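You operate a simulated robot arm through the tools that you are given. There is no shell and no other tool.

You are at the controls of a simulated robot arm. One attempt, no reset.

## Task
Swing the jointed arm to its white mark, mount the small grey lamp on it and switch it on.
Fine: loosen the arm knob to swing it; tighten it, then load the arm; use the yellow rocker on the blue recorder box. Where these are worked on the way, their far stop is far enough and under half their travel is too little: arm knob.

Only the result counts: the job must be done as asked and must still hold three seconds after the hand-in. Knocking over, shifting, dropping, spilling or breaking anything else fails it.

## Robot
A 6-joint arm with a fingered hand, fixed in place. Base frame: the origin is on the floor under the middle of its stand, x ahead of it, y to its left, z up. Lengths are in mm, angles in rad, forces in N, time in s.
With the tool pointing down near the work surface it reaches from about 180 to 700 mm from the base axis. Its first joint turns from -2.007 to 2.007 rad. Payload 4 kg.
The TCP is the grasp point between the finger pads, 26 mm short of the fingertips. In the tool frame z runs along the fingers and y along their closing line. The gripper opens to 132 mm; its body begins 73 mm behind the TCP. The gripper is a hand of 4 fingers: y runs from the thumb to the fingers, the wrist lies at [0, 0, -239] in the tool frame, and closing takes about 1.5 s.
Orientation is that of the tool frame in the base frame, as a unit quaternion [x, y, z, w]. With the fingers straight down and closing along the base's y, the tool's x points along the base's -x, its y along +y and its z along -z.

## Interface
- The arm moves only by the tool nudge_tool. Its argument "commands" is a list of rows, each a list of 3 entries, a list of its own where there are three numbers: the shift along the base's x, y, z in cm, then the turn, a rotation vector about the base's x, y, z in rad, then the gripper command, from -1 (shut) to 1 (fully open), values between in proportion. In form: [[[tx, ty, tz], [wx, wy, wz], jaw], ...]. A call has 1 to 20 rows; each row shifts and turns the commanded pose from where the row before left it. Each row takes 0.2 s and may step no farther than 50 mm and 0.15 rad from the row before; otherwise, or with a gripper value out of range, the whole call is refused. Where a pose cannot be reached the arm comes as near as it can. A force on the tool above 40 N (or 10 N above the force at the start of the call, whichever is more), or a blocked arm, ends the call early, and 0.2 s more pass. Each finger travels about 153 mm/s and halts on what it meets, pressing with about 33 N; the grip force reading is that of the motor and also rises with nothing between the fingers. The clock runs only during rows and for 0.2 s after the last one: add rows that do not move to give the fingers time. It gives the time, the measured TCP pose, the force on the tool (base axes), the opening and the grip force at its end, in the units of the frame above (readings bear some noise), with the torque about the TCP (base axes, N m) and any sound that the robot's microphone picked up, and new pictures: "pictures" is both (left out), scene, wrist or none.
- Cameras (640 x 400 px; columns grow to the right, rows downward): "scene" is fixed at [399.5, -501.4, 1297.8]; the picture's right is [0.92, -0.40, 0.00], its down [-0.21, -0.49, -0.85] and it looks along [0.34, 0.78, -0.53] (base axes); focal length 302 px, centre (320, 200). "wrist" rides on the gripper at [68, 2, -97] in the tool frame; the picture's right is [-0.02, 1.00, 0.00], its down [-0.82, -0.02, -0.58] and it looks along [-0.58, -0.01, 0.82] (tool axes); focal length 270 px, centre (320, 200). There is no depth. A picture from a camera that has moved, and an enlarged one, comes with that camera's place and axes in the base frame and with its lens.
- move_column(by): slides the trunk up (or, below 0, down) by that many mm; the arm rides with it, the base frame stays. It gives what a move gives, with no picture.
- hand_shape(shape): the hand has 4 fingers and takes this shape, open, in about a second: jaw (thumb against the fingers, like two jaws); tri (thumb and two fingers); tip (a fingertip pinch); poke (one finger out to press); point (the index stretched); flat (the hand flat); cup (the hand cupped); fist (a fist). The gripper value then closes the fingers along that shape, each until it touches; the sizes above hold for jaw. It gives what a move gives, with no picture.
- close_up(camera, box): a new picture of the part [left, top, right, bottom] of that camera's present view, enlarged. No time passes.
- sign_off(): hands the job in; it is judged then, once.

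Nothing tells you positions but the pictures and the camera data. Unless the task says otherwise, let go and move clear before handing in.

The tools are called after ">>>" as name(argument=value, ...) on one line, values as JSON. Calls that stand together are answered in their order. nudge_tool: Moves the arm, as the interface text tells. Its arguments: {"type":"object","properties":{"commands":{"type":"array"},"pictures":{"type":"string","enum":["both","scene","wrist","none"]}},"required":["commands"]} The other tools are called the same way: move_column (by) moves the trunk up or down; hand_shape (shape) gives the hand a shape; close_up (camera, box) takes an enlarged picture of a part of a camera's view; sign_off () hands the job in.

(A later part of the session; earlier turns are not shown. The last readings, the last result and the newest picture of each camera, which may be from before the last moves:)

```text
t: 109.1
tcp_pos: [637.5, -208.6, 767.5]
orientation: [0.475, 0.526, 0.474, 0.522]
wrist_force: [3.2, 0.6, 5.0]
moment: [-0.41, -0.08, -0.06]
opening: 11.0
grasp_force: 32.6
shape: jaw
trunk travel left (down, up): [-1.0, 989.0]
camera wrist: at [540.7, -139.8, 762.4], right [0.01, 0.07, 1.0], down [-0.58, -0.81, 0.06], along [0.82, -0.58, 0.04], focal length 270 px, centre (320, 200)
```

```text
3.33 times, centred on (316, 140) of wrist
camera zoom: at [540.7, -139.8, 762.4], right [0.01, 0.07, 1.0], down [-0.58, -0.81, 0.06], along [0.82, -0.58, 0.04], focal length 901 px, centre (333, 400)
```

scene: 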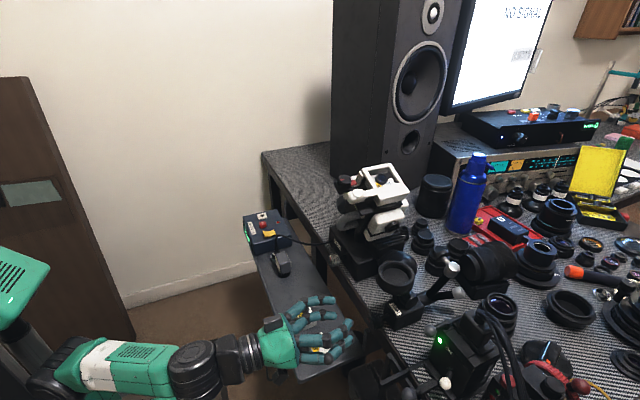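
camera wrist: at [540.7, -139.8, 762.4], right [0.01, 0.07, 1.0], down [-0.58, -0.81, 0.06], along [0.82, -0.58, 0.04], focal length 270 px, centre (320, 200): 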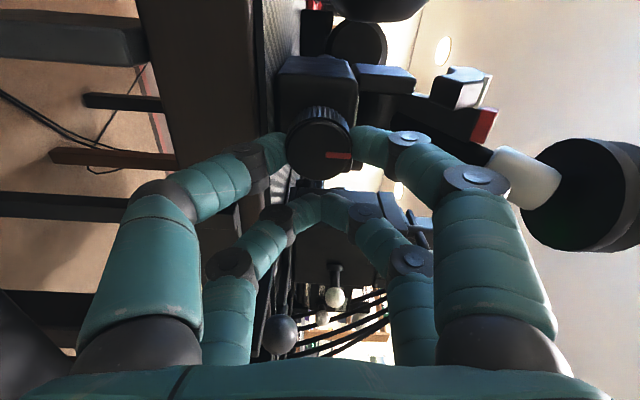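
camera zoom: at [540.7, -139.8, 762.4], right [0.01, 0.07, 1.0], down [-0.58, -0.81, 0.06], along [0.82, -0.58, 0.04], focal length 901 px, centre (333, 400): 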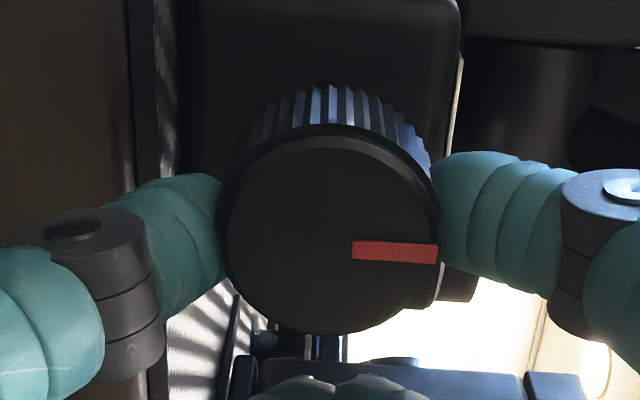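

Torque rises at the stop and the red line points straight up again: the knob is tight. Releasing with a small opening and backing off.

>>> nudge_tool(commands=[[[0, 0, 0], [0, 0, 0], -0.6], [[0, 0, 0], [0, 0, 0], -0.4], [[0, 0, 0], [0, 0, 0], -0.36], [[-1.0, 0, 0], [0, 0, 0], -0.36], [[-1.5, 0, 0], [0, 0, 0], -0.36], [[-1.5, 0, 0], [0, 0, 0], -0.36], [[-1.5, 0, 0], [0, 0, 0], -0.36], [[-1.5, 0, 0], [0, 0, 0], -0.36], [[0, 0, 0], [0, 0, 0], -0.36]])

>>> close_up(camera="wrist", box=[240, 20, 432, 140])

>>> close_up(camera="scene", box=[340, 240, 468, 320])

```text
t: 111.1
tcp_pos: [567.1, -207.1, 767.3]
orientation: [0.477, 0.525, 0.473, 0.522]
wrist_force: [-0.4, -0.2, 0.8]
moment: [0.0, -0.03, -0.03]
opening: 41.8
grasp_force: 0.0
shape: jaw
trunk travel left (down, up): [-1.0, 989.0]
camera wrist: at [470.5, -139.9, 762.1], right [0.01, 0.07, 1.0], down [-0.58, -0.81, 0.06], along [0.82, -0.58, 0.04], focal length 270 px, centre (320, 200)
```

scene: 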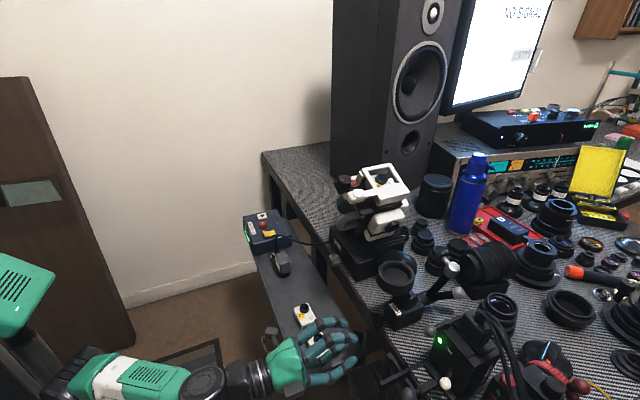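
wrist: 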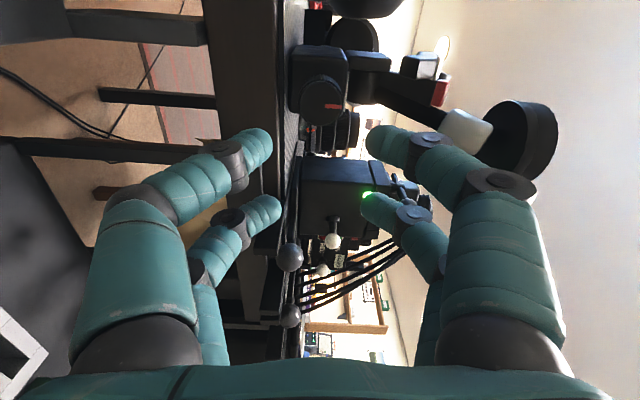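

```text
3.33 times, centred on (336, 80) of wrist
camera zoom: at [470.5, -139.9, 762.1], right [0.01, 0.07, 1.0], down [-0.58, -0.81, 0.06], along [0.82, -0.58, 0.04], focal length 901 px, centre (267, 600)
```

zoom: 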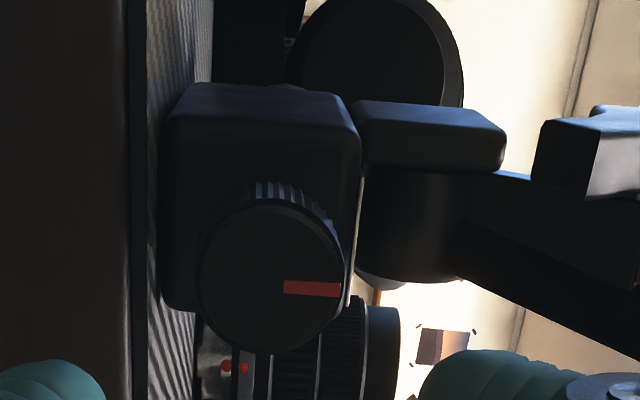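

```text
5.00 times, centred on (404, 280) of scene
camera zoom: at [399.5, -501.4, 1297.8], right [0.92, -0.4, 0.0], down [-0.21, -0.49, -0.85], along [0.34, 0.78, -0.53], focal length 1508 px, centre (-100, -200)
```

zoom: 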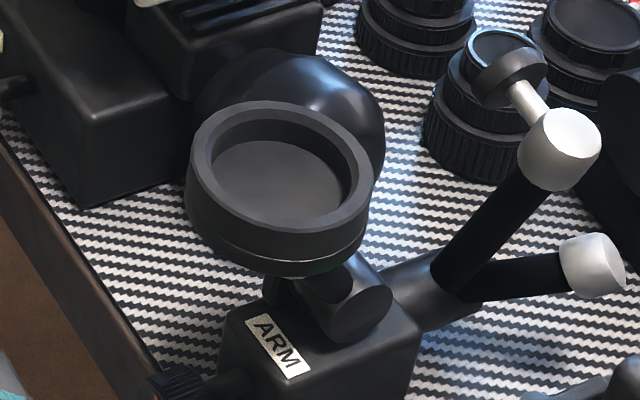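

The knob is tight with the arm at its mark. Now I'll raise the trunk, turn the hand down again and go for the lamp.

>>> move_column(by=420)

>>> nudge_tool(commands=[[[-0.5, 0.2, 0], [-0.1336, 0, 0], -0.2], [[-0.5, 0.2, 0], [-0.1336, 0, 0], -0.2], [[-0.5, 0.2, 0], [-0.1336, 0, 0], -0.2], [[-0.5, 0.2, 0], [-0.1336, 0, 0], -0.2], [[0, 0.2, 0], [-0.1336, 0, 0], -0.2], [[0, 0.2, 0], [-0.1336, 0, 0], -0.2], [[0, 0.2, 0], [-0.1336, 0, 0], -0.2], [[0, 0.2, 0], [-0.1336, 0, 0], -0.2], [[0, 0.2, 0], [-0.1336, 0, 0], -0.2], [[0, 0.2, 0], [-0.1336, 0, 0], -0.2], [[0, 0, 0], [-0.1336, 0, 0], -0.2], [[0, 0, 0], [0, 0, 0], 0]], pictures="none")

>>> nudge_tool(commands=[[[-0.3, 0.5, 0], [0, 0.1428, 0], 0.3], [[-0.3, 0.5, 0], [0, 0.1428, 0], 0.3], [[-0.3, 0.5, 0], [0, 0.1428, 0], 0.3], [[-0.3, 0.5, 0], [0, 0.1428, 0], 0.3], [[-0.3, 0.5, -1], [0, 0.1428, 0], 0.3], [[-0.3, 0.5, -1], [0, 0.1428, 0], 0.3], [[-0.3, 0.5, -1], [0, 0.1428, 0], 0.3], [[-0.3, 0.5, -1], [0, 0.1428, 0], 0.3], [[-0.3, 0.5, -1], [0, 0.1428, 0], 0.3], [[-0.3, 0.5, -1], [0, 0.1428, 0], 0.3], [[-0.3, 0.5, -1], [0, 0.1428, 0], 0.3], [[0, 0, 0], [0, 0, 0], 0.3]])

```text
refused: 420 is not a number from -400 to 400
```

```text
t: 113.7
tcp_pos: [547.0, -187.5, 767.3]
orientation: [0.004, 0.707, 0.0, 0.707]
wrist_force: [0.1, -0.1, -0.2]
moment: [-0.01, 0.02, 0.0]
opening: 65.6
grasp_force: 0.0
shape: jaw
trunk travel left (down, up): [-1.0, 989.0]
```

```text
t: 115.8
tcp_pos: [481.8, -128.9, 639.2]
orientation: [0.006, 0.989, -0.006, 0.145]
wrist_force: [5.4, -1.1, 15.2]
moment: [0.71, -0.39, -0.3]
opening: 84.5
grasp_force: 0.2
shape: jaw
out of reach, approached as far as the arm can: row 5, 6, 7, 8, 9, 10
trunk travel left (down, up): [-1.0, 989.0]
stopped in row 10: the force on the tool passed its limit at 78 N (the readings are from after the stop); the commanded pose is now the measured one
camera wrist: at [388.9, -125.7, 711.4], right [0.04, 1.0, 0.0], down [0.62, -0.02, 0.79], along [0.79, -0.03, -0.62], focal length 270 px, centre (320, 200)
```

scene: 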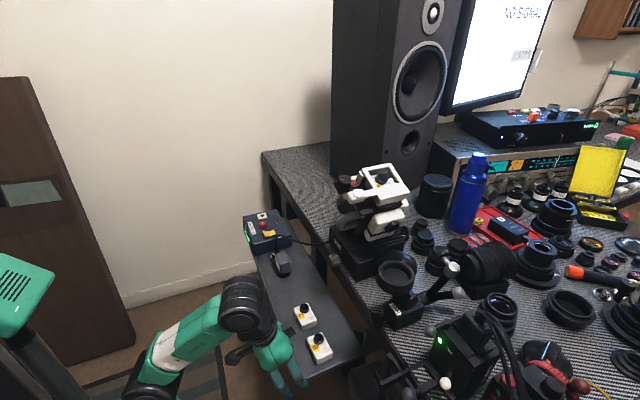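
wrist: 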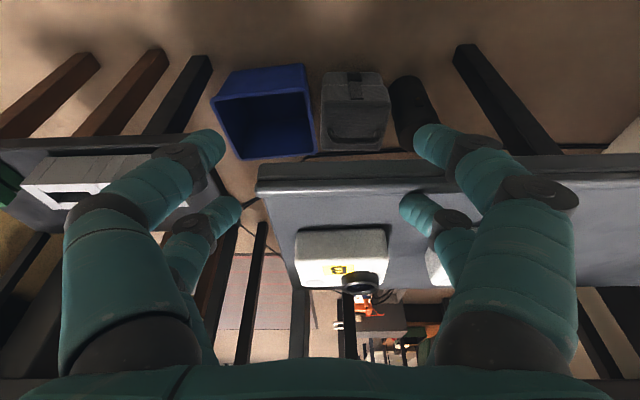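

The trunk move was refused, and the following pitch brought the fingers down low near the shelf's front edge, where they touched. I'll lift straight up with the trunk and check that nothing was disturbed.

>>> move_column(by=150)

```text
t: 117.6
tcp_pos: [482.2, -129.3, 788.0]
orientation: [0.007, 0.99, -0.005, 0.14]
wrist_force: [-0.1, -0.6, -0.3]
moment: [0.03, 0.0, -0.02]
opening: 85.3
grasp_force: 0.1
shape: jaw
trunk travel left (down, up): [-151.0, 839.0]
```

>>> move_column(by=250)

>>> close_up(camera="scene", box=[220, 200, 420, 325])

>>> close_up(camera="scene", box=[260, 275, 460, 400])

>>> close_up(camera="wrist", box=[0, 0, 640, 400])

```text
t: 120.1
tcp_pos: [481.7, -128.9, 1038.2]
orientation: [0.007, 0.99, -0.006, 0.141]
wrist_force: [-0.3, 0.0, 0.3]
moment: [-0.01, 0.01, -0.02]
opening: 85.5
grasp_force: 0.2
shape: jaw
trunk travel left (down, up): [-401.0, 589.0]
```

```text
3.20 times, centred on (320, 262) of scene
camera zoom: at [399.5, -501.4, 1297.8], right [0.92, -0.4, 0.0], down [-0.21, -0.49, -0.85], along [0.34, 0.78, -0.53], focal length 965 px, centre (320, 0)
```

zoom: 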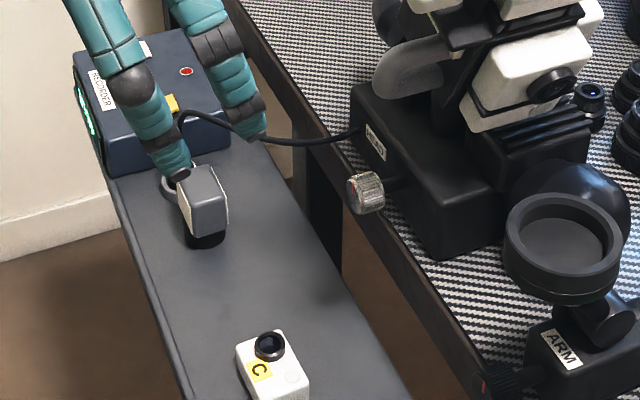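

```text
3.20 times, centred on (360, 338) of scene
camera zoom: at [399.5, -501.4, 1297.8], right [0.92, -0.4, 0.0], down [-0.21, -0.49, -0.85], along [0.34, 0.78, -0.53], focal length 965 px, centre (192, -240)
```

zoom: 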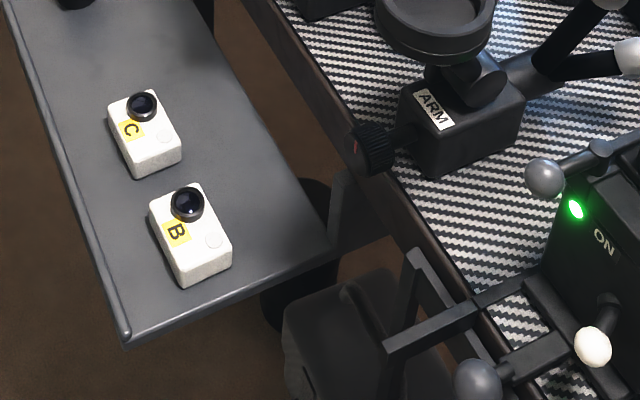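

```text
1.00 times, centred on (320, 200) of wrist (not enlarged: the box is as wide or as high as the picture)
camera zoom: at [389.5, -125.9, 1110.1], right [0.04, 1.0, 0.0], down [0.62, -0.02, 0.78], along [0.78, -0.03, -0.62], focal length 270 px, centre (320, 200)
```

zoom: 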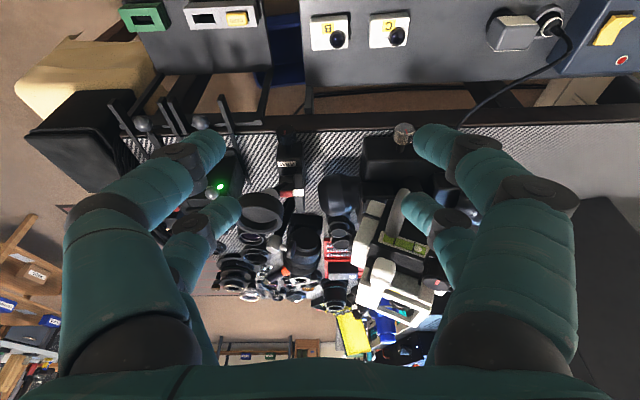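

Nothing was disturbed: boxes B and C, the shelf and the arm are exactly where they were. I'll raise the trunk a bit more (checking each step), straighten the hand down and move over toward the lamp.

>>> move_column(by=130)

```text
t: 121.7
tcp_pos: [482.7, -129.3, 1168.7]
orientation: [0.007, 0.99, -0.004, 0.141]
wrist_force: [-0.6, -0.2, 0.8]
moment: [0.0, 0.0, -0.03]
opening: 85.4
grasp_force: 0.1
shape: jaw
trunk travel left (down, up): [-531.0, 459.0]
```

>>> nudge_tool(commands=[[[0, 3.6, -2.0], [0, 0.0943, 0], 0.5], [[0, 3.6, -2.0], [0, 0.0943, 0], 0.5], [[0, 3.6, -2.0], [0, 0.0943, 0], 0.5], [[0.2, 3.6, -2.0], [0, 0, 0], 0.5], [[0.2, 3.6, -2.0], [0, 0, 0], 0.5], [[0.2, 3.6, -2.0], [0, 0, 0], 0.5], [[0.2, 3.6, -2.0], [0, 0, 0], 0.5], [[0.2, 3.6, -2.0], [0, 0, 0], 0.5], [[0, 0, 0], [0, 0, 0], 0.5]])

```text
t: 123.7
tcp_pos: [490.4, 160.7, 1002.9]
orientation: [0.006, 1.0, -0.007, -0.001]
wrist_force: [0.0, 1.5, 0.0]
moment: [-0.07, -0.05, -0.02]
opening: 98.8
grasp_force: 0.0
shape: jaw
out of reach, approached as far as the arm can: row 3
trunk travel left (down, up): [-531.0, 459.0]
camera wrist: at [421.9, 163.5, 1099.4], right [0.04, 1.0, -0.01], down [0.82, -0.02, 0.58], along [0.58, -0.03, -0.82], focal length 270 px, centre (320, 200)
```

scene: 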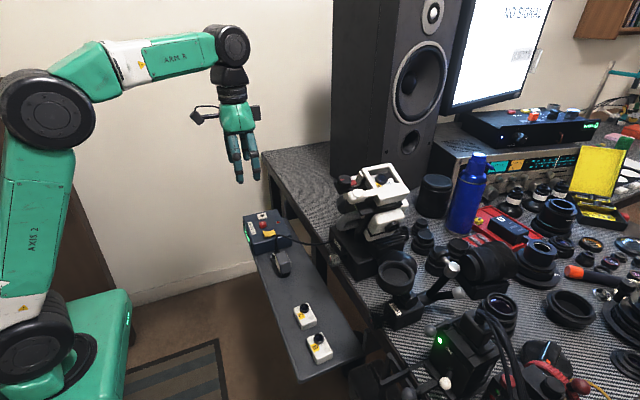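
wrist: 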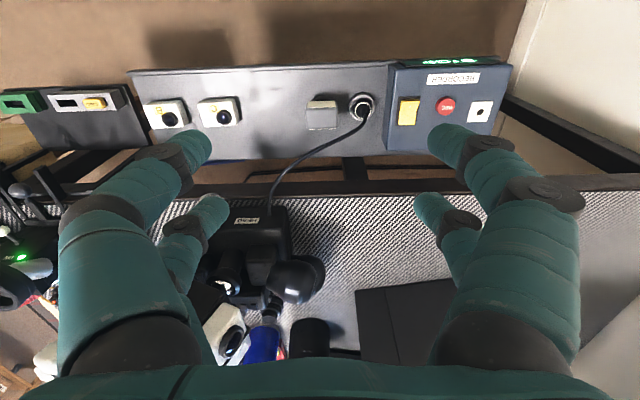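

>>> close_up(camera="wrist", box=[276, 75, 404, 155])

>>> close_up(camera="wrist", box=[370, 50, 530, 150])

>>> close_up(camera="scene", box=[230, 200, 326, 260])

>>> close_up(camera="scene", box=[256, 240, 320, 280])

```text
5.00 times, centred on (340, 115) of wrist
camera zoom: at [421.9, 163.5, 1099.4], right [0.04, 1.0, -0.01], down [0.82, -0.02, 0.58], along [0.58, -0.03, -0.82], focal length 1351 px, centre (220, 625)
```

zoom: 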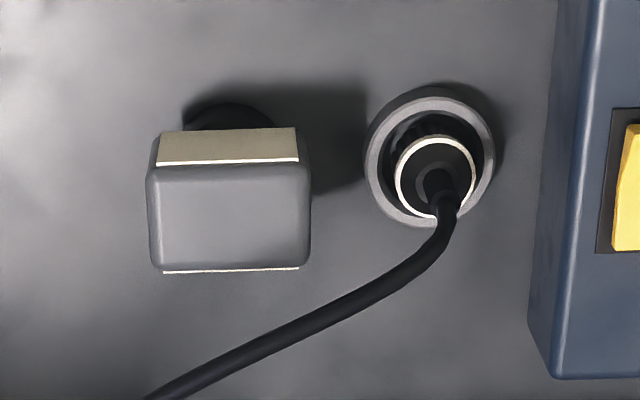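

```text
4.00 times, centred on (450, 100) of wrist
camera zoom: at [421.9, 163.5, 1099.4], right [0.04, 1.0, -0.01], down [0.82, -0.02, 0.58], along [0.58, -0.03, -0.82], focal length 1081 px, centre (-200, 600)
```

zoom: 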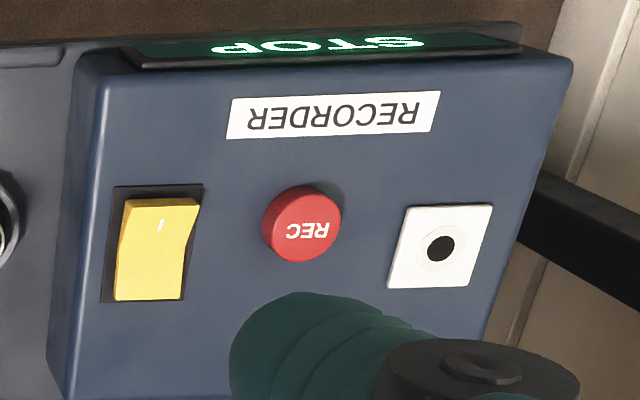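

```text
6.67 times, centred on (278, 230) of scene
camera zoom: at [399.5, -501.4, 1297.8], right [0.92, -0.4, 0.0], down [-0.21, -0.49, -0.85], along [0.34, 0.78, -0.53], focal length 2010 px, centre (600, 0)
```

zoom: 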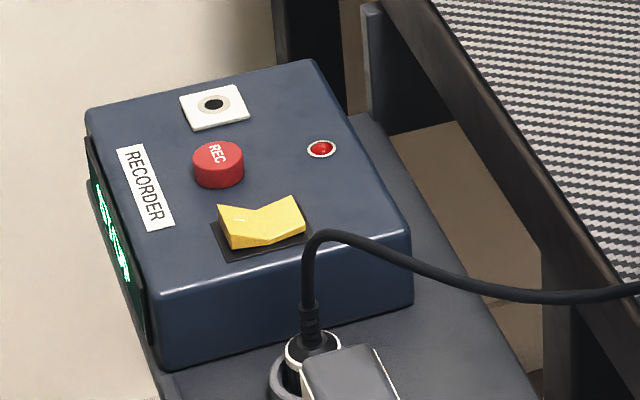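

```text
10.00 times, centred on (288, 260) of scene
camera zoom: at [399.5, -501.4, 1297.8], right [0.92, -0.4, 0.0], down [-0.21, -0.49, -0.85], along [0.34, 0.78, -0.53], focal length 3016 px, centre (640, -400)
```

zoom: 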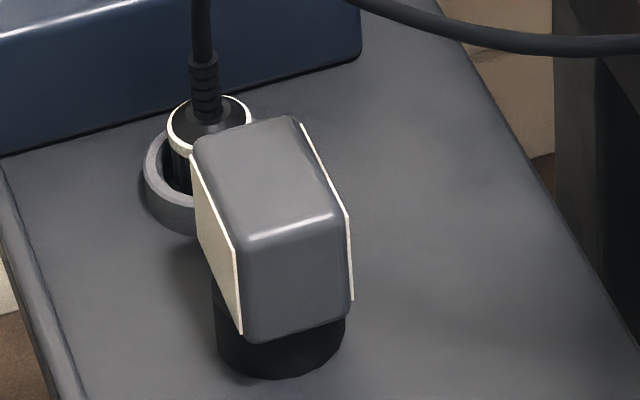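

The lamp block measures about 33 × 50 mm (x × y), its top centre near (565,156,675), and stands on a round foot of about 39 mm. Its plug neighbour is close on +y, so gripping along x (free on both sides) is best. I'll turn the hand 90° about the vertical in free air.

>>> nudge_tool(commands=[[[0, 0, 0], [0, 0, 0.1428], 0.3], [[0, 0, 0], [0, 0, 0.1428], 0.3], [[0, 0, 0], [0, 0, 0.1428], 0.3], [[0, 0, 0], [0, 0, 0.1428], 0.3], [[0, 0, 0], [0, 0, 0.1428], 0.3], [[0, 0, 0], [0, 0, 0.1428], 0.3], [[0, 0, 0], [0, 0, 0.1428], 0.3], [[0, 0, 0], [0, 0, 0.1428], 0.3], [[0, 0, 0], [0, 0, 0.1428], 0.3], [[0, 0, 0], [0, 0, 0.1428], 0.3], [[0, 0, 0], [0, 0, 0.1428], 0.3], [[0, 0, 0], [0, 0, 0], 0.3]])

```text
t: 126.3
tcp_pos: [490.9, 158.6, 1004.4]
orientation: [-0.703, 0.711, -0.004, 0.004]
wrist_force: [0.2, 0.2, -0.5]
moment: [0.0, 0.02, -0.01]
opening: 86.0
grasp_force: 0.1
shape: jaw
trunk travel left (down, up): [-531.0, 459.0]
camera wrist: at [486.8, 90.1, 1099.7], right [-1.0, 0.04, -0.01], down [0.02, 0.82, 0.58], along [0.03, 0.58, -0.82], focal length 270 px, centre (320, 200)
```

scene: 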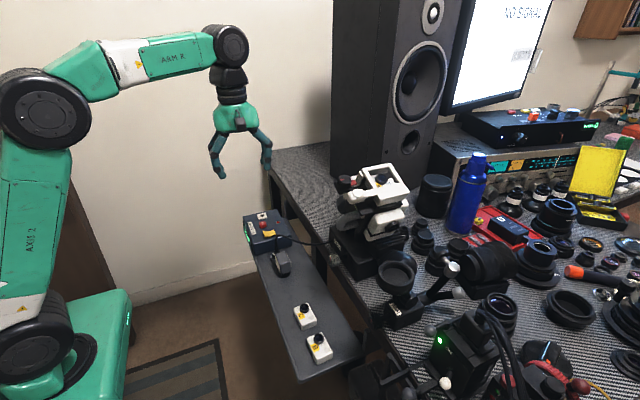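
wrist: 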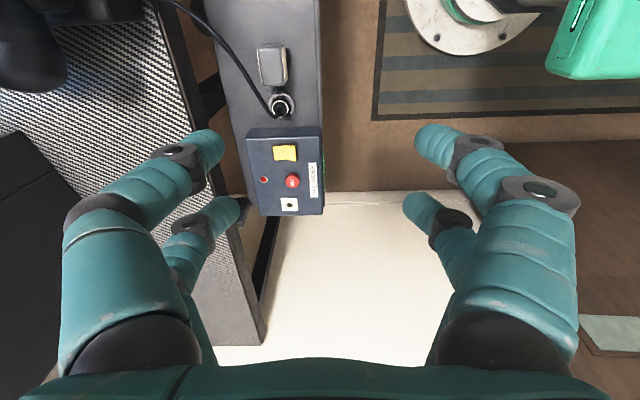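

>>> close_up(camera="wrist", box=[212, 20, 340, 100])

>>> close_up(camera="wrist", box=[212, 120, 372, 220])

```text
5.00 times, centred on (276, 60) of wrist
camera zoom: at [486.8, 90.1, 1099.7], right [-1.0, 0.04, -0.01], down [0.02, 0.82, 0.58], along [0.03, 0.58, -0.82], focal length 1351 px, centre (540, 900)
```

zoom: 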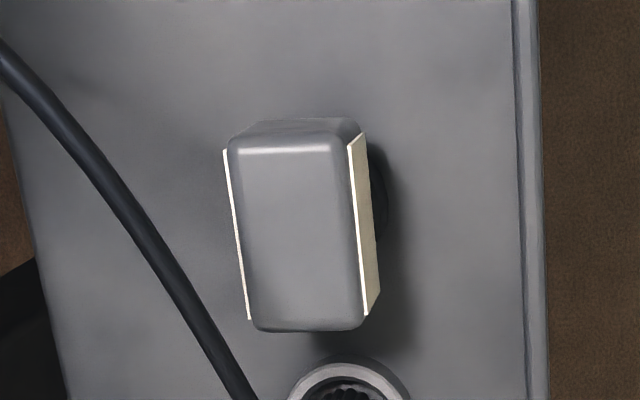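

```text
4.00 times, centred on (292, 170) of wrist
camera zoom: at [486.8, 90.1, 1099.7], right [-1.0, 0.04, -0.01], down [0.02, 0.82, 0.58], along [0.03, 0.58, -0.82], focal length 1081 px, centre (432, 320)
```

zoom: 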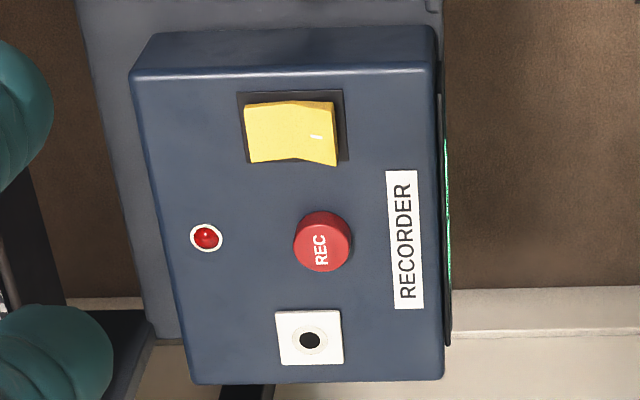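

The HEAD cable passes over the lamp at about (581,156,743), so a straight-down grasp would catch it, and the plug is too close on +y. Best is to come in under the cable from the −y side, hand tilted 60° from vertical, gripping the lamp's ±x faces. I'll test that tilt in free air.

>>> nudge_tool(commands=[[[0.6, -0.7, -0.2], [0.131, 0, 0], 0.0], [[0.6, -0.7, -0.2], [0.131, 0, 0], 0.0], [[0.6, -0.7, -0.2], [0.131, 0, 0], -0.1], [[0.6, -0.7, -0.2], [0.131, 0, 0], -0.1], [[0.6, -0.7, -0.2], [0.131, 0, 0], -0.2], [[0.6, -0.7, -0.2], [0.131, 0, 0], -0.2], [[0.6, -0.7, -0.2], [0.131, 0, 0], -0.2], [[0.6, -0.7, -0.2], [0.131, 0, 0], -0.2], [[0, 0, 0], [0, 0, 0], -0.2]])

```text
t: 128.3
tcp_pos: [596.9, 177.4, 1096.1]
orientation: [-0.607, 0.618, 0.354, 0.353]
wrist_force: [0.1, 0.1, 0.2]
moment: [0.0, -0.03, 0.01]
opening: 53.6
grasp_force: 0.0
shape: jaw
out of reach, approached as far as the arm can: row 3, 4, 5, 6, 7, 8
trunk travel left (down, up): [-531.0, 459.0]
camera wrist: at [593.5, 58.4, 1084.0], right [-1.0, 0.03, 0.03], down [0.03, -0.09, 1.0], along [0.03, 1.0, 0.09], focal length 270 px, centre (320, 200)
```

scene: 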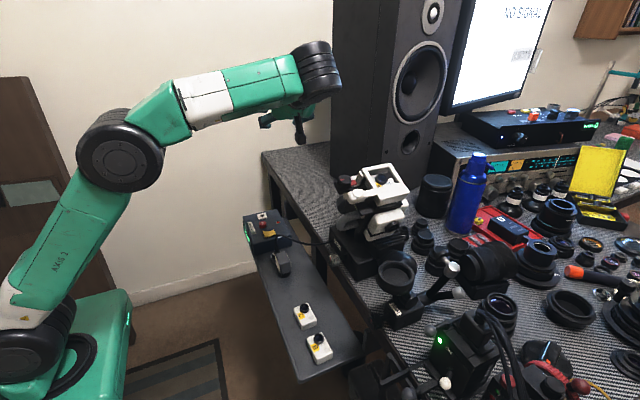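
wrist: 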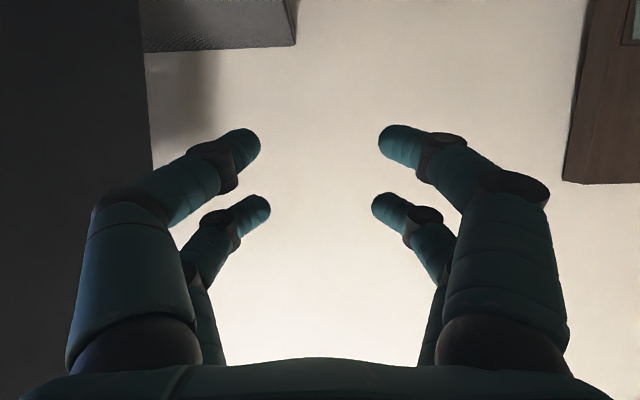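

>>> nudge_tool(commands=[[[-1.1, -1.3, 0.5], [0, 0, 0], -0.2], [[-1.1, -1.3, 0.5], [0, 0, 0], -0.2], [[-1.1, -1.2, 0.5], [0, 0, 0], -0.2], [[0, 0, 0], [0, 0, 0], -0.2]], pictures="none")

```text
t: 129.3
tcp_pos: [571.5, 139.1, 1121.0]
orientation: [-0.606, 0.619, 0.353, 0.353]
wrist_force: [0.0, 0.3, 0.6]
moment: [0.02, -0.01, 0.01]
opening: 53.2
grasp_force: 0.0
shape: jaw
out of reach, approached as far as the arm can: row 1, 2, 3
trunk travel left (down, up): [-531.0, 459.0]
```

>>> nudge_tool(commands=[[[-1.2, -2.6, 2.5], [0, 0, 0], -0.2], [[-1.3, -2.6, 2.5], [0, 0, 0], -0.2], [[-1.3, -2.6, 2.5], [0, 0, 0], -0.2], [[-1.3, 0, 0], [0, 0, 0], -0.2], [[0, 0, 0], [0, 0, 0], -0.2]], pictures="scene")

```text
t: 130.5
tcp_pos: [515.6, 68.2, 1185.4]
orientation: [-0.606, 0.618, 0.353, 0.355]
wrist_force: [0.0, -0.1, -0.2]
moment: [-0.01, 0.03, -0.01]
opening: 53.2
grasp_force: 0.0
shape: jaw
out of reach, approached as far as the arm can: row 3
trunk travel left (down, up): [-531.0, 459.0]
```

scene: 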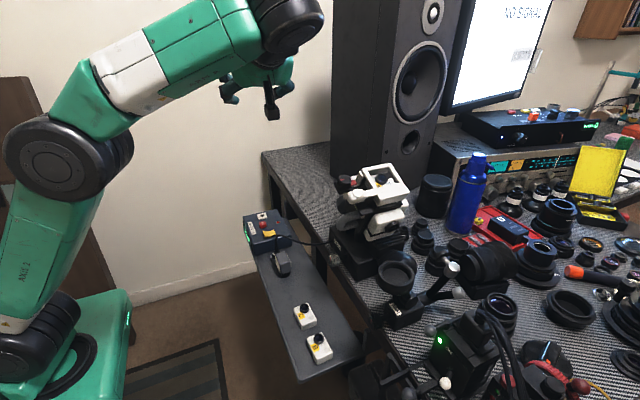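

This works only with the camera underneath, where it would hit box C. I'll flip the hand half a turn so the camera is on top: first back to pointing down, then turn about the vertical.

>>> nudge_tool(commands=[[[0, 1.0, -1.0], [-0.131, 0, 0], -0.2], [[0, 1.0, -1.0], [-0.131, 0, 0], -0.2], [[0, 1.0, -1.0], [-0.131, 0, 0], -0.2], [[0, 1.0, -1.0], [-0.131, 0, 0], -0.2], [[0, 1.0, -1.0], [-0.131, 0, 0], -0.2], [[0, 1.0, -1.0], [-0.131, 0, 0], -0.2], [[0, 1.0, -1.0], [-0.131, 0, 0], -0.2], [[0, 1.0, -1.0], [-0.131, 0, 0], -0.2], [[0, 0, 0], [0, 0, 0], -0.2]], pictures="none")

```text
t: 132.5
tcp_pos: [501.3, 152.9, 1080.9]
orientation: [-0.703, 0.711, -0.006, 0.006]
wrist_force: [-0.1, -0.9, -0.8]
moment: [0.0, -0.01, -0.02]
opening: 53.4
grasp_force: 0.2
shape: jaw
out of reach, approached as far as the arm can: row 2, 3, 4, 5, 6, 7, 8
trunk travel left (down, up): [-531.0, 459.0]
```

>>> nudge_tool(commands=[[[0, 0, 0], [0, 0, -0.1428], -0.2], [[0, 0, 0], [0, 0, -0.1428], -0.2], [[0, 0, 0], [0, 0, -0.1428], -0.2], [[0, 0, 0], [0, 0, -0.1428], -0.2], [[0, 0, 0], [0, 0, -0.1428], -0.2], [[0, 0, 0], [0, 0, -0.1428], -0.2], [[0, 0, 0], [0, 0, -0.1428], -0.2], [[0, 0, 0], [0, 0, -0.1428], -0.2], [[0, 0, 0], [0, 0, -0.1428], -0.2], [[0, 0, 0], [0, 0, -0.1428], -0.2], [[0, 0, 0], [0, 0, -0.1428], -0.2], [[0, 0, 0], [0, 0, -0.1428], -0.2], [[0, 0, 0], [0, 0, -0.1428], -0.2], [[0, 0, 0], [0, 0, -0.1428], -0.2], [[0, 0, 0], [0, 0, -0.1428], -0.2], [[0, 0, 0], [0, 0, -0.1428], -0.2], [[0, 0, 0], [0, 0, -0.1428], -0.2], [[0, 0, 0], [0, 0, -0.1428], -0.2], [[0, 0, 0], [0, 0, -0.1428], -0.2]], pictures="none")

```text
t: 136.5
tcp_pos: [497.9, 151.8, 1076.2]
orientation: [0.547, 0.837, -0.004, -0.003]
wrist_force: [-0.1, -0.5, -0.1]
moment: [0.01, -0.03, -0.03]
opening: 53.3
grasp_force: 0.0
shape: jaw
out of reach, approached as far as the arm can: row 10
trunk travel left (down, up): [-531.0, 459.0]
```

>>> nudge_tool(commands=[[[0, 0, 0], [0, 0, -0.138], -0.2], [[0, 0, 0], [0, 0, -0.138], -0.2], [[0, 0, 0], [0, 0, -0.138], -0.2], [[0, 0, 0], [0, 0, 0], -0.2]])

```text
t: 137.5
tcp_pos: [497.7, 151.1, 1075.1]
orientation: [0.706, 0.708, -0.003, -0.003]
wrist_force: [-0.1, -0.8, -0.1]
moment: [-0.01, -0.01, 0.0]
opening: 53.2
grasp_force: 0.1
shape: jaw
trunk travel left (down, up): [-531.0, 459.0]
camera wrist: at [500.4, 219.3, 1171.6], right [1.0, -0.02, -0.01], down [-0.01, -0.82, 0.58], along [-0.02, -0.58, -0.82], focal length 270 px, centre (320, 200)
```

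scene: 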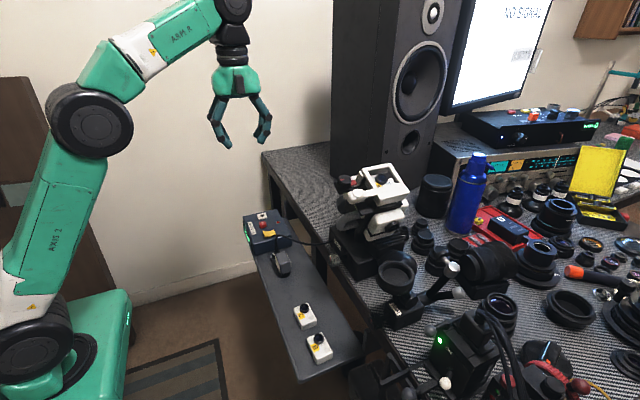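
wrist: 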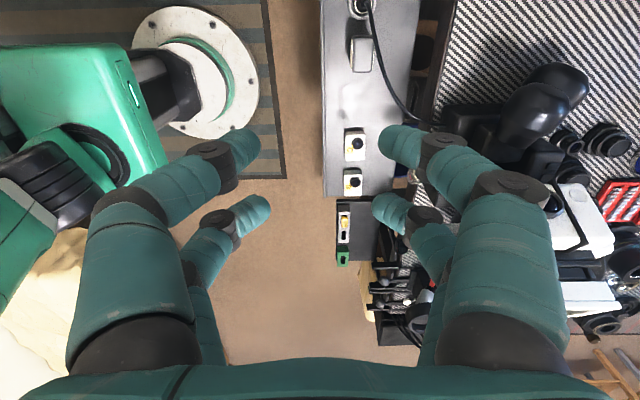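

>>> nudge_tool(commands=[[[0.3, -1.0, 1.4], [0.125, 0, 0], -0.2], [[0.3, -1.0, 1.4], [0.125, 0, 0], -0.2], [[0.3, -1.0, 1.4], [0.125, 0, 0], -0.2], [[0.3, -1.0, 1.4], [0.125, 0, 0], -0.2], [[0.3, -1.0, 1.4], [0.125, 0, 0], -0.2], [[0.3, -1.0, 1.4], [0.125, 0, 0], -0.2], [[0.3, -1.0, 1.4], [0.125, 0, 0], -0.2], [[0.3, -1.0, 1.4], [0.125, 0, 0], -0.2], [[0, 0, 0], [0, 0, 0], -0.2]])

```text
t: 139.5
tcp_pos: [514.8, 75.1, 1176.5]
orientation: [0.617, 0.623, 0.337, -0.343]
wrist_force: [-0.2, -0.4, 0.4]
moment: [0.0, 0.01, 0.01]
opening: 53.3
grasp_force: 0.0
shape: jaw
out of reach, approached as far as the arm can: row 1, 3, 4, 6
trunk travel left (down, up): [-531.0, 459.0]
camera wrist: at [517.5, 29.8, 1285.0], right [1.0, 0.0, -0.02], down [-0.01, -0.93, -0.38], along [-0.02, 0.38, -0.93], focal length 270 px, centre (320, 200)
```

scene: 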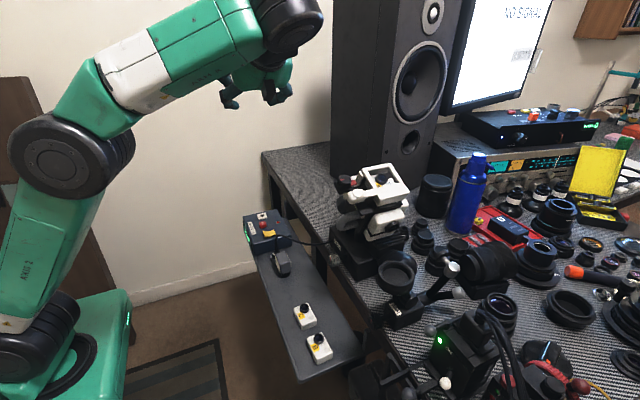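
wrist: 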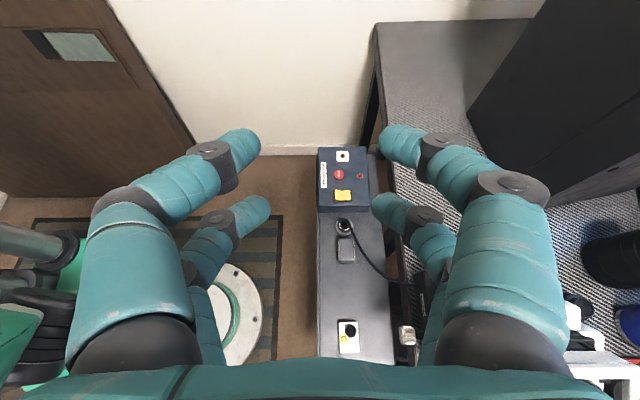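

Now the camera is on top with a clear view along +y. I'll lower the trunk in steps.

>>> move_column(by=-400)

>>> nudge_tool(commands=[[[0, 0, 0], [0, 0, 0], -0.2]])

```text
t: 143.3
tcp_pos: [515.0, 75.7, 776.0]
orientation: [0.618, 0.623, 0.337, -0.342]
wrist_force: [0.1, 0.0, 0.3]
moment: [-0.01, 0.02, -0.01]
opening: 53.0
grasp_force: 0.1
shape: jaw
trunk travel left (down, up): [-131.0, 859.0]
```

```text
t: 143.8
tcp_pos: [515.7, 74.3, 775.8]
orientation: [0.618, 0.623, 0.337, -0.342]
wrist_force: [0.0, -1.0, -0.1]
moment: [-0.01, -0.02, 0.01]
opening: 52.9
grasp_force: 0.0
shape: jaw
trunk travel left (down, up): [-131.0, 859.0]
camera wrist: at [517.4, 30.3, 884.9], right [1.0, 0.0, -0.02], down [-0.01, -0.93, -0.38], along [-0.02, 0.38, -0.93], focal length 270 px, centre (320, 200)
```

scene: 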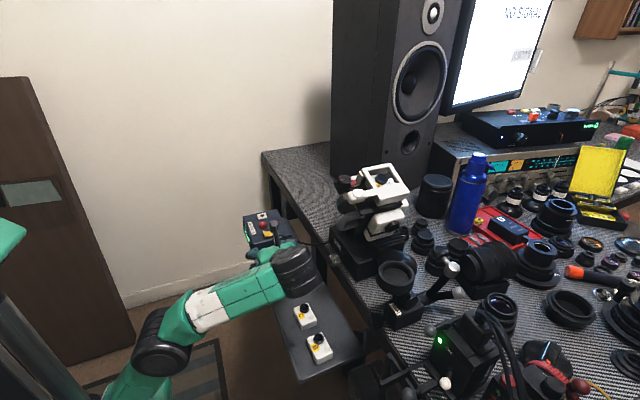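
wrist: 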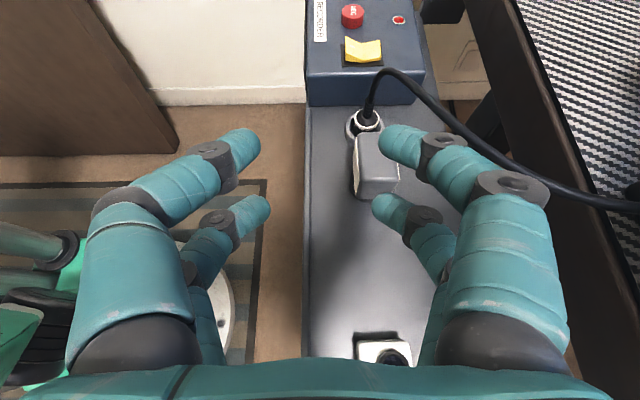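

>>> close_up(camera="wrist", box=[300, 90, 460, 190])

>>> close_up(camera="wrist", box=[300, 150, 428, 230])

```text
4.00 times, centred on (380, 140) of wrist
camera zoom: at [517.4, 30.3, 884.9], right [1.0, 0.0, -0.02], down [-0.01, -0.93, -0.38], along [-0.02, 0.38, -0.93], focal length 1081 px, centre (80, 440)
```

zoom: 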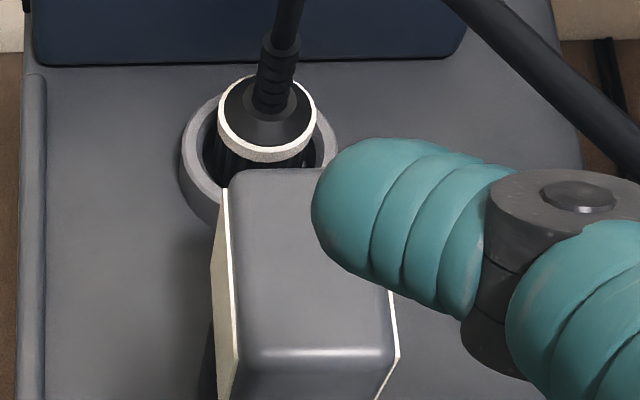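

```text
5.00 times, centred on (364, 190) of wrist
camera zoom: at [517.4, 30.3, 884.9], right [1.0, 0.0, -0.02], down [-0.01, -0.93, -0.38], along [-0.02, 0.38, -0.93], focal length 1351 px, centre (100, 250)
```

zoom: 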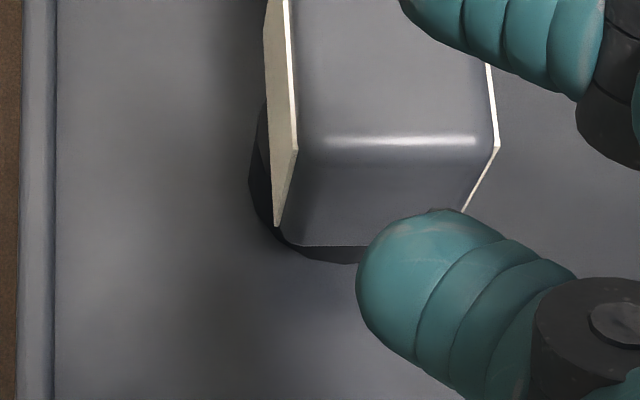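

Geometry is clear: lamp centre x≈565.5, near face y≈130, top z≈675. Lowering the trunk to the grasp height, still beside the lamp.

>>> move_column(by=-107)

>>> nudge_tool(commands=[[[0, 0, 0], [0, 0, 0], -0.2]])

```text
t: 145.1
tcp_pos: [514.0, 76.3, 668.6]
orientation: [0.617, 0.623, 0.337, -0.342]
wrist_force: [0.3, 0.0, -0.5]
moment: [0.02, -0.02, -0.01]
opening: 53.3
grasp_force: 0.0
shape: jaw
trunk travel left (down, up): [-24.0, 966.0]
```

```text
t: 145.5
tcp_pos: [515.1, 76.2, 669.7]
orientation: [0.617, 0.623, 0.336, -0.343]
wrist_force: [0.5, 0.4, -0.6]
moment: [0.02, 0.0, 0.02]
opening: 53.5
grasp_force: 0.1
shape: jaw
trunk travel left (down, up): [-24.0, 966.0]
camera wrist: at [517.4, 30.3, 777.9], right [1.0, 0.0, -0.02], down [-0.01, -0.93, -0.38], along [-0.02, 0.38, -0.93], focal length 270 px, centre (320, 200)
```

scene: 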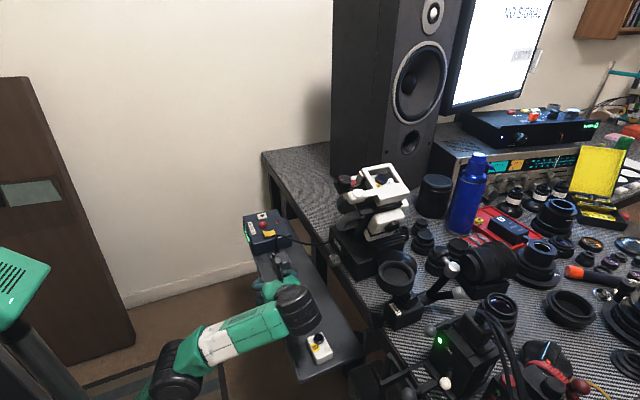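
wrist: 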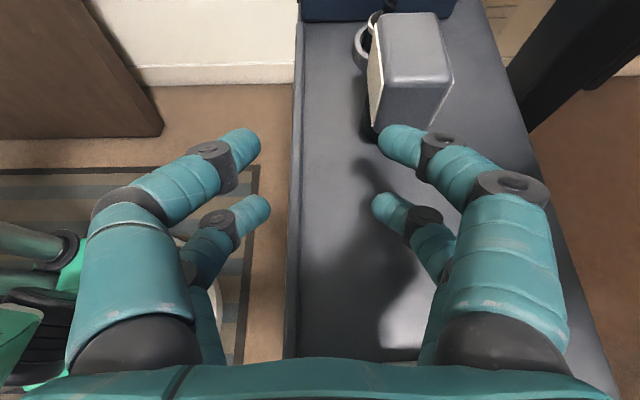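

>>> close_up(camera="wrist", box=[330, 0, 490, 100])

>>> close_up(camera="wrist", box=[330, 60, 490, 160])

```text
4.00 times, centred on (410, 50) of wrist
camera zoom: at [517.4, 30.3, 777.9], right [1.0, 0.0, -0.02], down [-0.01, -0.93, -0.38], along [-0.02, 0.38, -0.93], focal length 1081 px, centre (-40, 800)
```

zoom: 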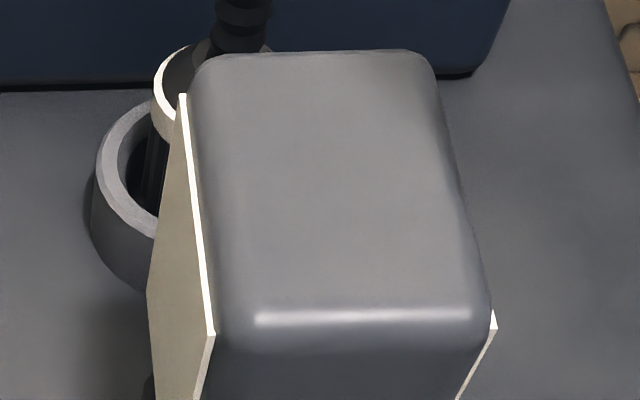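

```text
4.00 times, centred on (410, 110) of wrist
camera zoom: at [517.4, 30.3, 777.9], right [1.0, 0.0, -0.02], down [-0.01, -0.93, -0.38], along [-0.02, 0.38, -0.93], focal length 1081 px, centre (-40, 560)
```

zoom: 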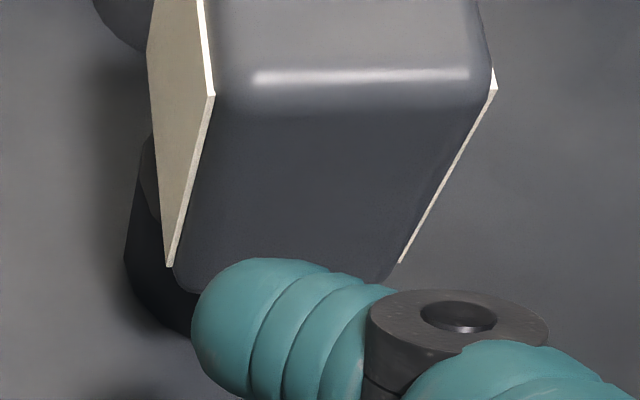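

>>> nudge_tool(commands=[[[1.7, 0, 0], [0, 0, 0], -0.1], [[1.7, 0, 0], [0, 0, 0], -0.1], [[1.65, 0, 0], [0, 0, 0], -0.1], [[0, 1.0, 0], [0, 0, 0], -0.1], [[0, 0, 0], [0, 0, 0], -0.1]])

>>> close_up(camera="wrist", box=[220, 0, 420, 125])

>>> close_up(camera="scene", box=[220, 220, 380, 320])

```text
t: 146.7
tcp_pos: [555.0, 96.2, 653.4]
orientation: [0.617, 0.623, 0.337, -0.343]
wrist_force: [-0.8, 0.1, 0.5]
moment: [0.02, 0.03, 0.0]
opening: 59.0
grasp_force: 0.2
shape: jaw
out of reach, approached as far as the arm can: row 1, 2, 3
trunk travel left (down, up): [-24.0, 966.0]
camera wrist: at [556.8, 50.1, 762.3], right [1.0, 0.0, -0.02], down [-0.01, -0.93, -0.38], along [-0.02, 0.38, -0.93], focal length 270 px, centre (320, 200)
```

scene: 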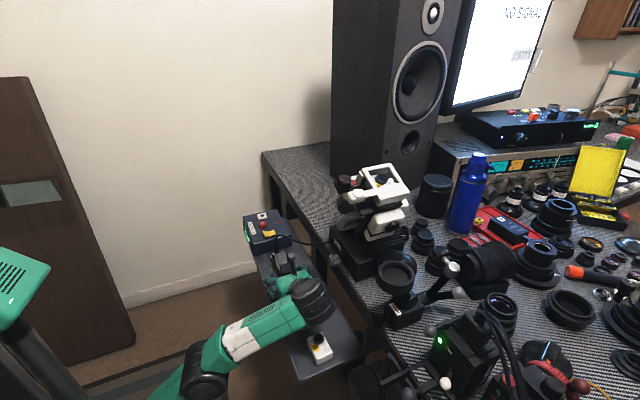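
wrist: 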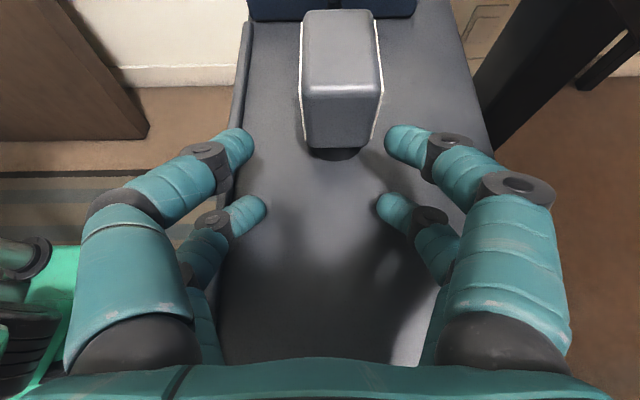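

```text
3.20 times, centred on (320, 62) of wrist
camera zoom: at [556.8, 50.1, 762.3], right [1.0, 0.0, -0.02], down [-0.01, -0.93, -0.38], along [-0.02, 0.38, -0.93], focal length 865 px, centre (320, 640)
```

zoom: 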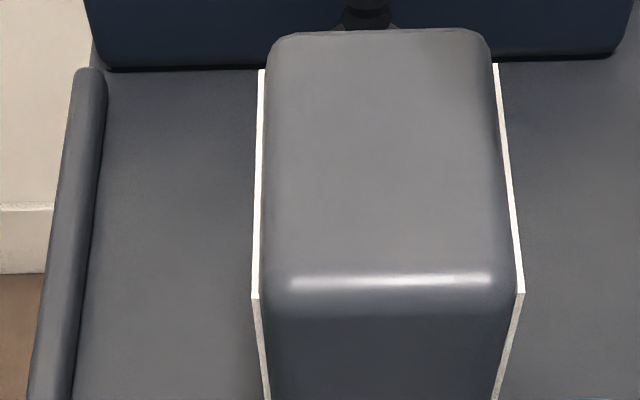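

```text
4.00 times, centred on (300, 270) of scene
camera zoom: at [399.5, -501.4, 1297.8], right [0.92, -0.4, 0.0], down [-0.21, -0.49, -0.85], along [0.34, 0.78, -0.53], focal length 1206 px, centre (400, -80)
```

zoom: 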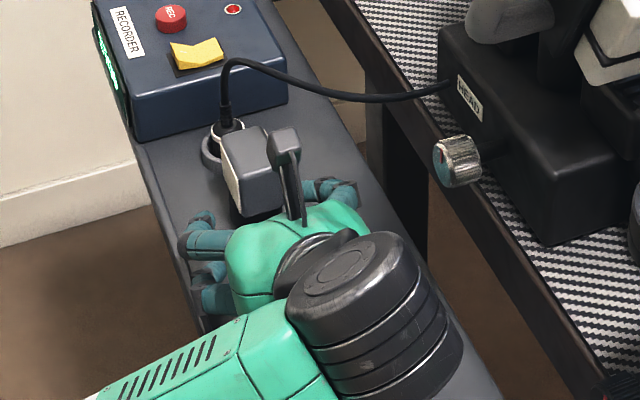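

The hand hugged its reach boundary and dipped a bit; the target itself is well inside. I'll rise slightly, then advance in +y to straddle the lamp.

>>> nudge_tool(commands=[[[0, 0.2, 0.9], [0, 0, 0], -0.1], [[0.3, 0.2, 0.7], [0, 0, 0], -0.1], [[0.4, 0.6, 0], [0, 0, 0], -0.1], [[0.37, 0.8, 0], [0, 0, 0], -0.1], [[0, 0, 0], [0, 0, 0], -0.1]])

>>> close_up(camera="wrist", box=[220, 0, 420, 125])

```text
t: 147.9
tcp_pos: [558.7, 111.7, 659.5]
orientation: [0.618, 0.623, 0.338, -0.341]
wrist_force: [-0.4, 0.1, -0.4]
moment: [-0.01, 0.0, -0.02]
opening: 59.1
grasp_force: 0.0
shape: jaw
out of reach, approached as far as the arm can: row 2
trunk travel left (down, up): [-24.0, 966.0]
camera wrist: at [561.5, 67.0, 768.6], right [1.0, -0.01, -0.02], down [-0.01, -0.93, -0.38], along [-0.02, 0.38, -0.93], focal length 270 px, centre (320, 200)
```

scene: 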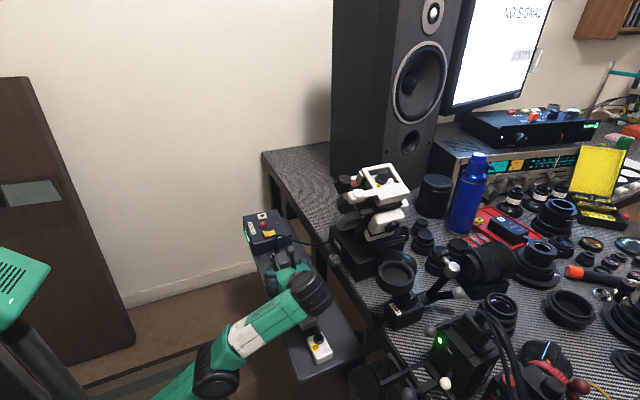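
wrist: 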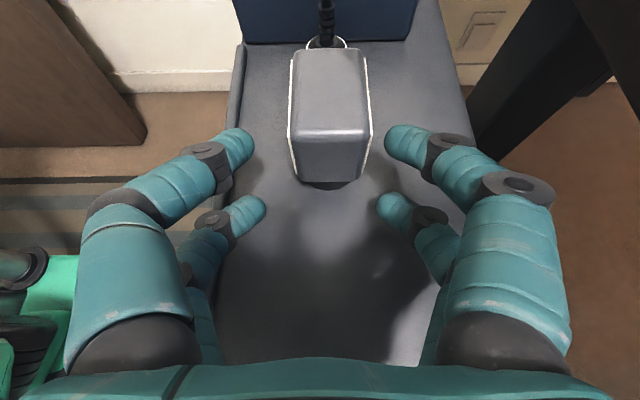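

```text
3.20 times, centred on (320, 62) of wrist
camera zoom: at [561.5, 67.0, 768.6], right [1.0, -0.01, -0.02], down [-0.01, -0.93, -0.38], along [-0.02, 0.38, -0.93], focal length 865 px, centre (320, 640)
```

zoom: 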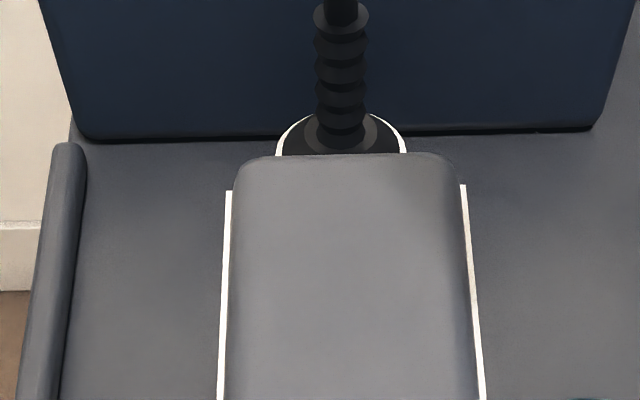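

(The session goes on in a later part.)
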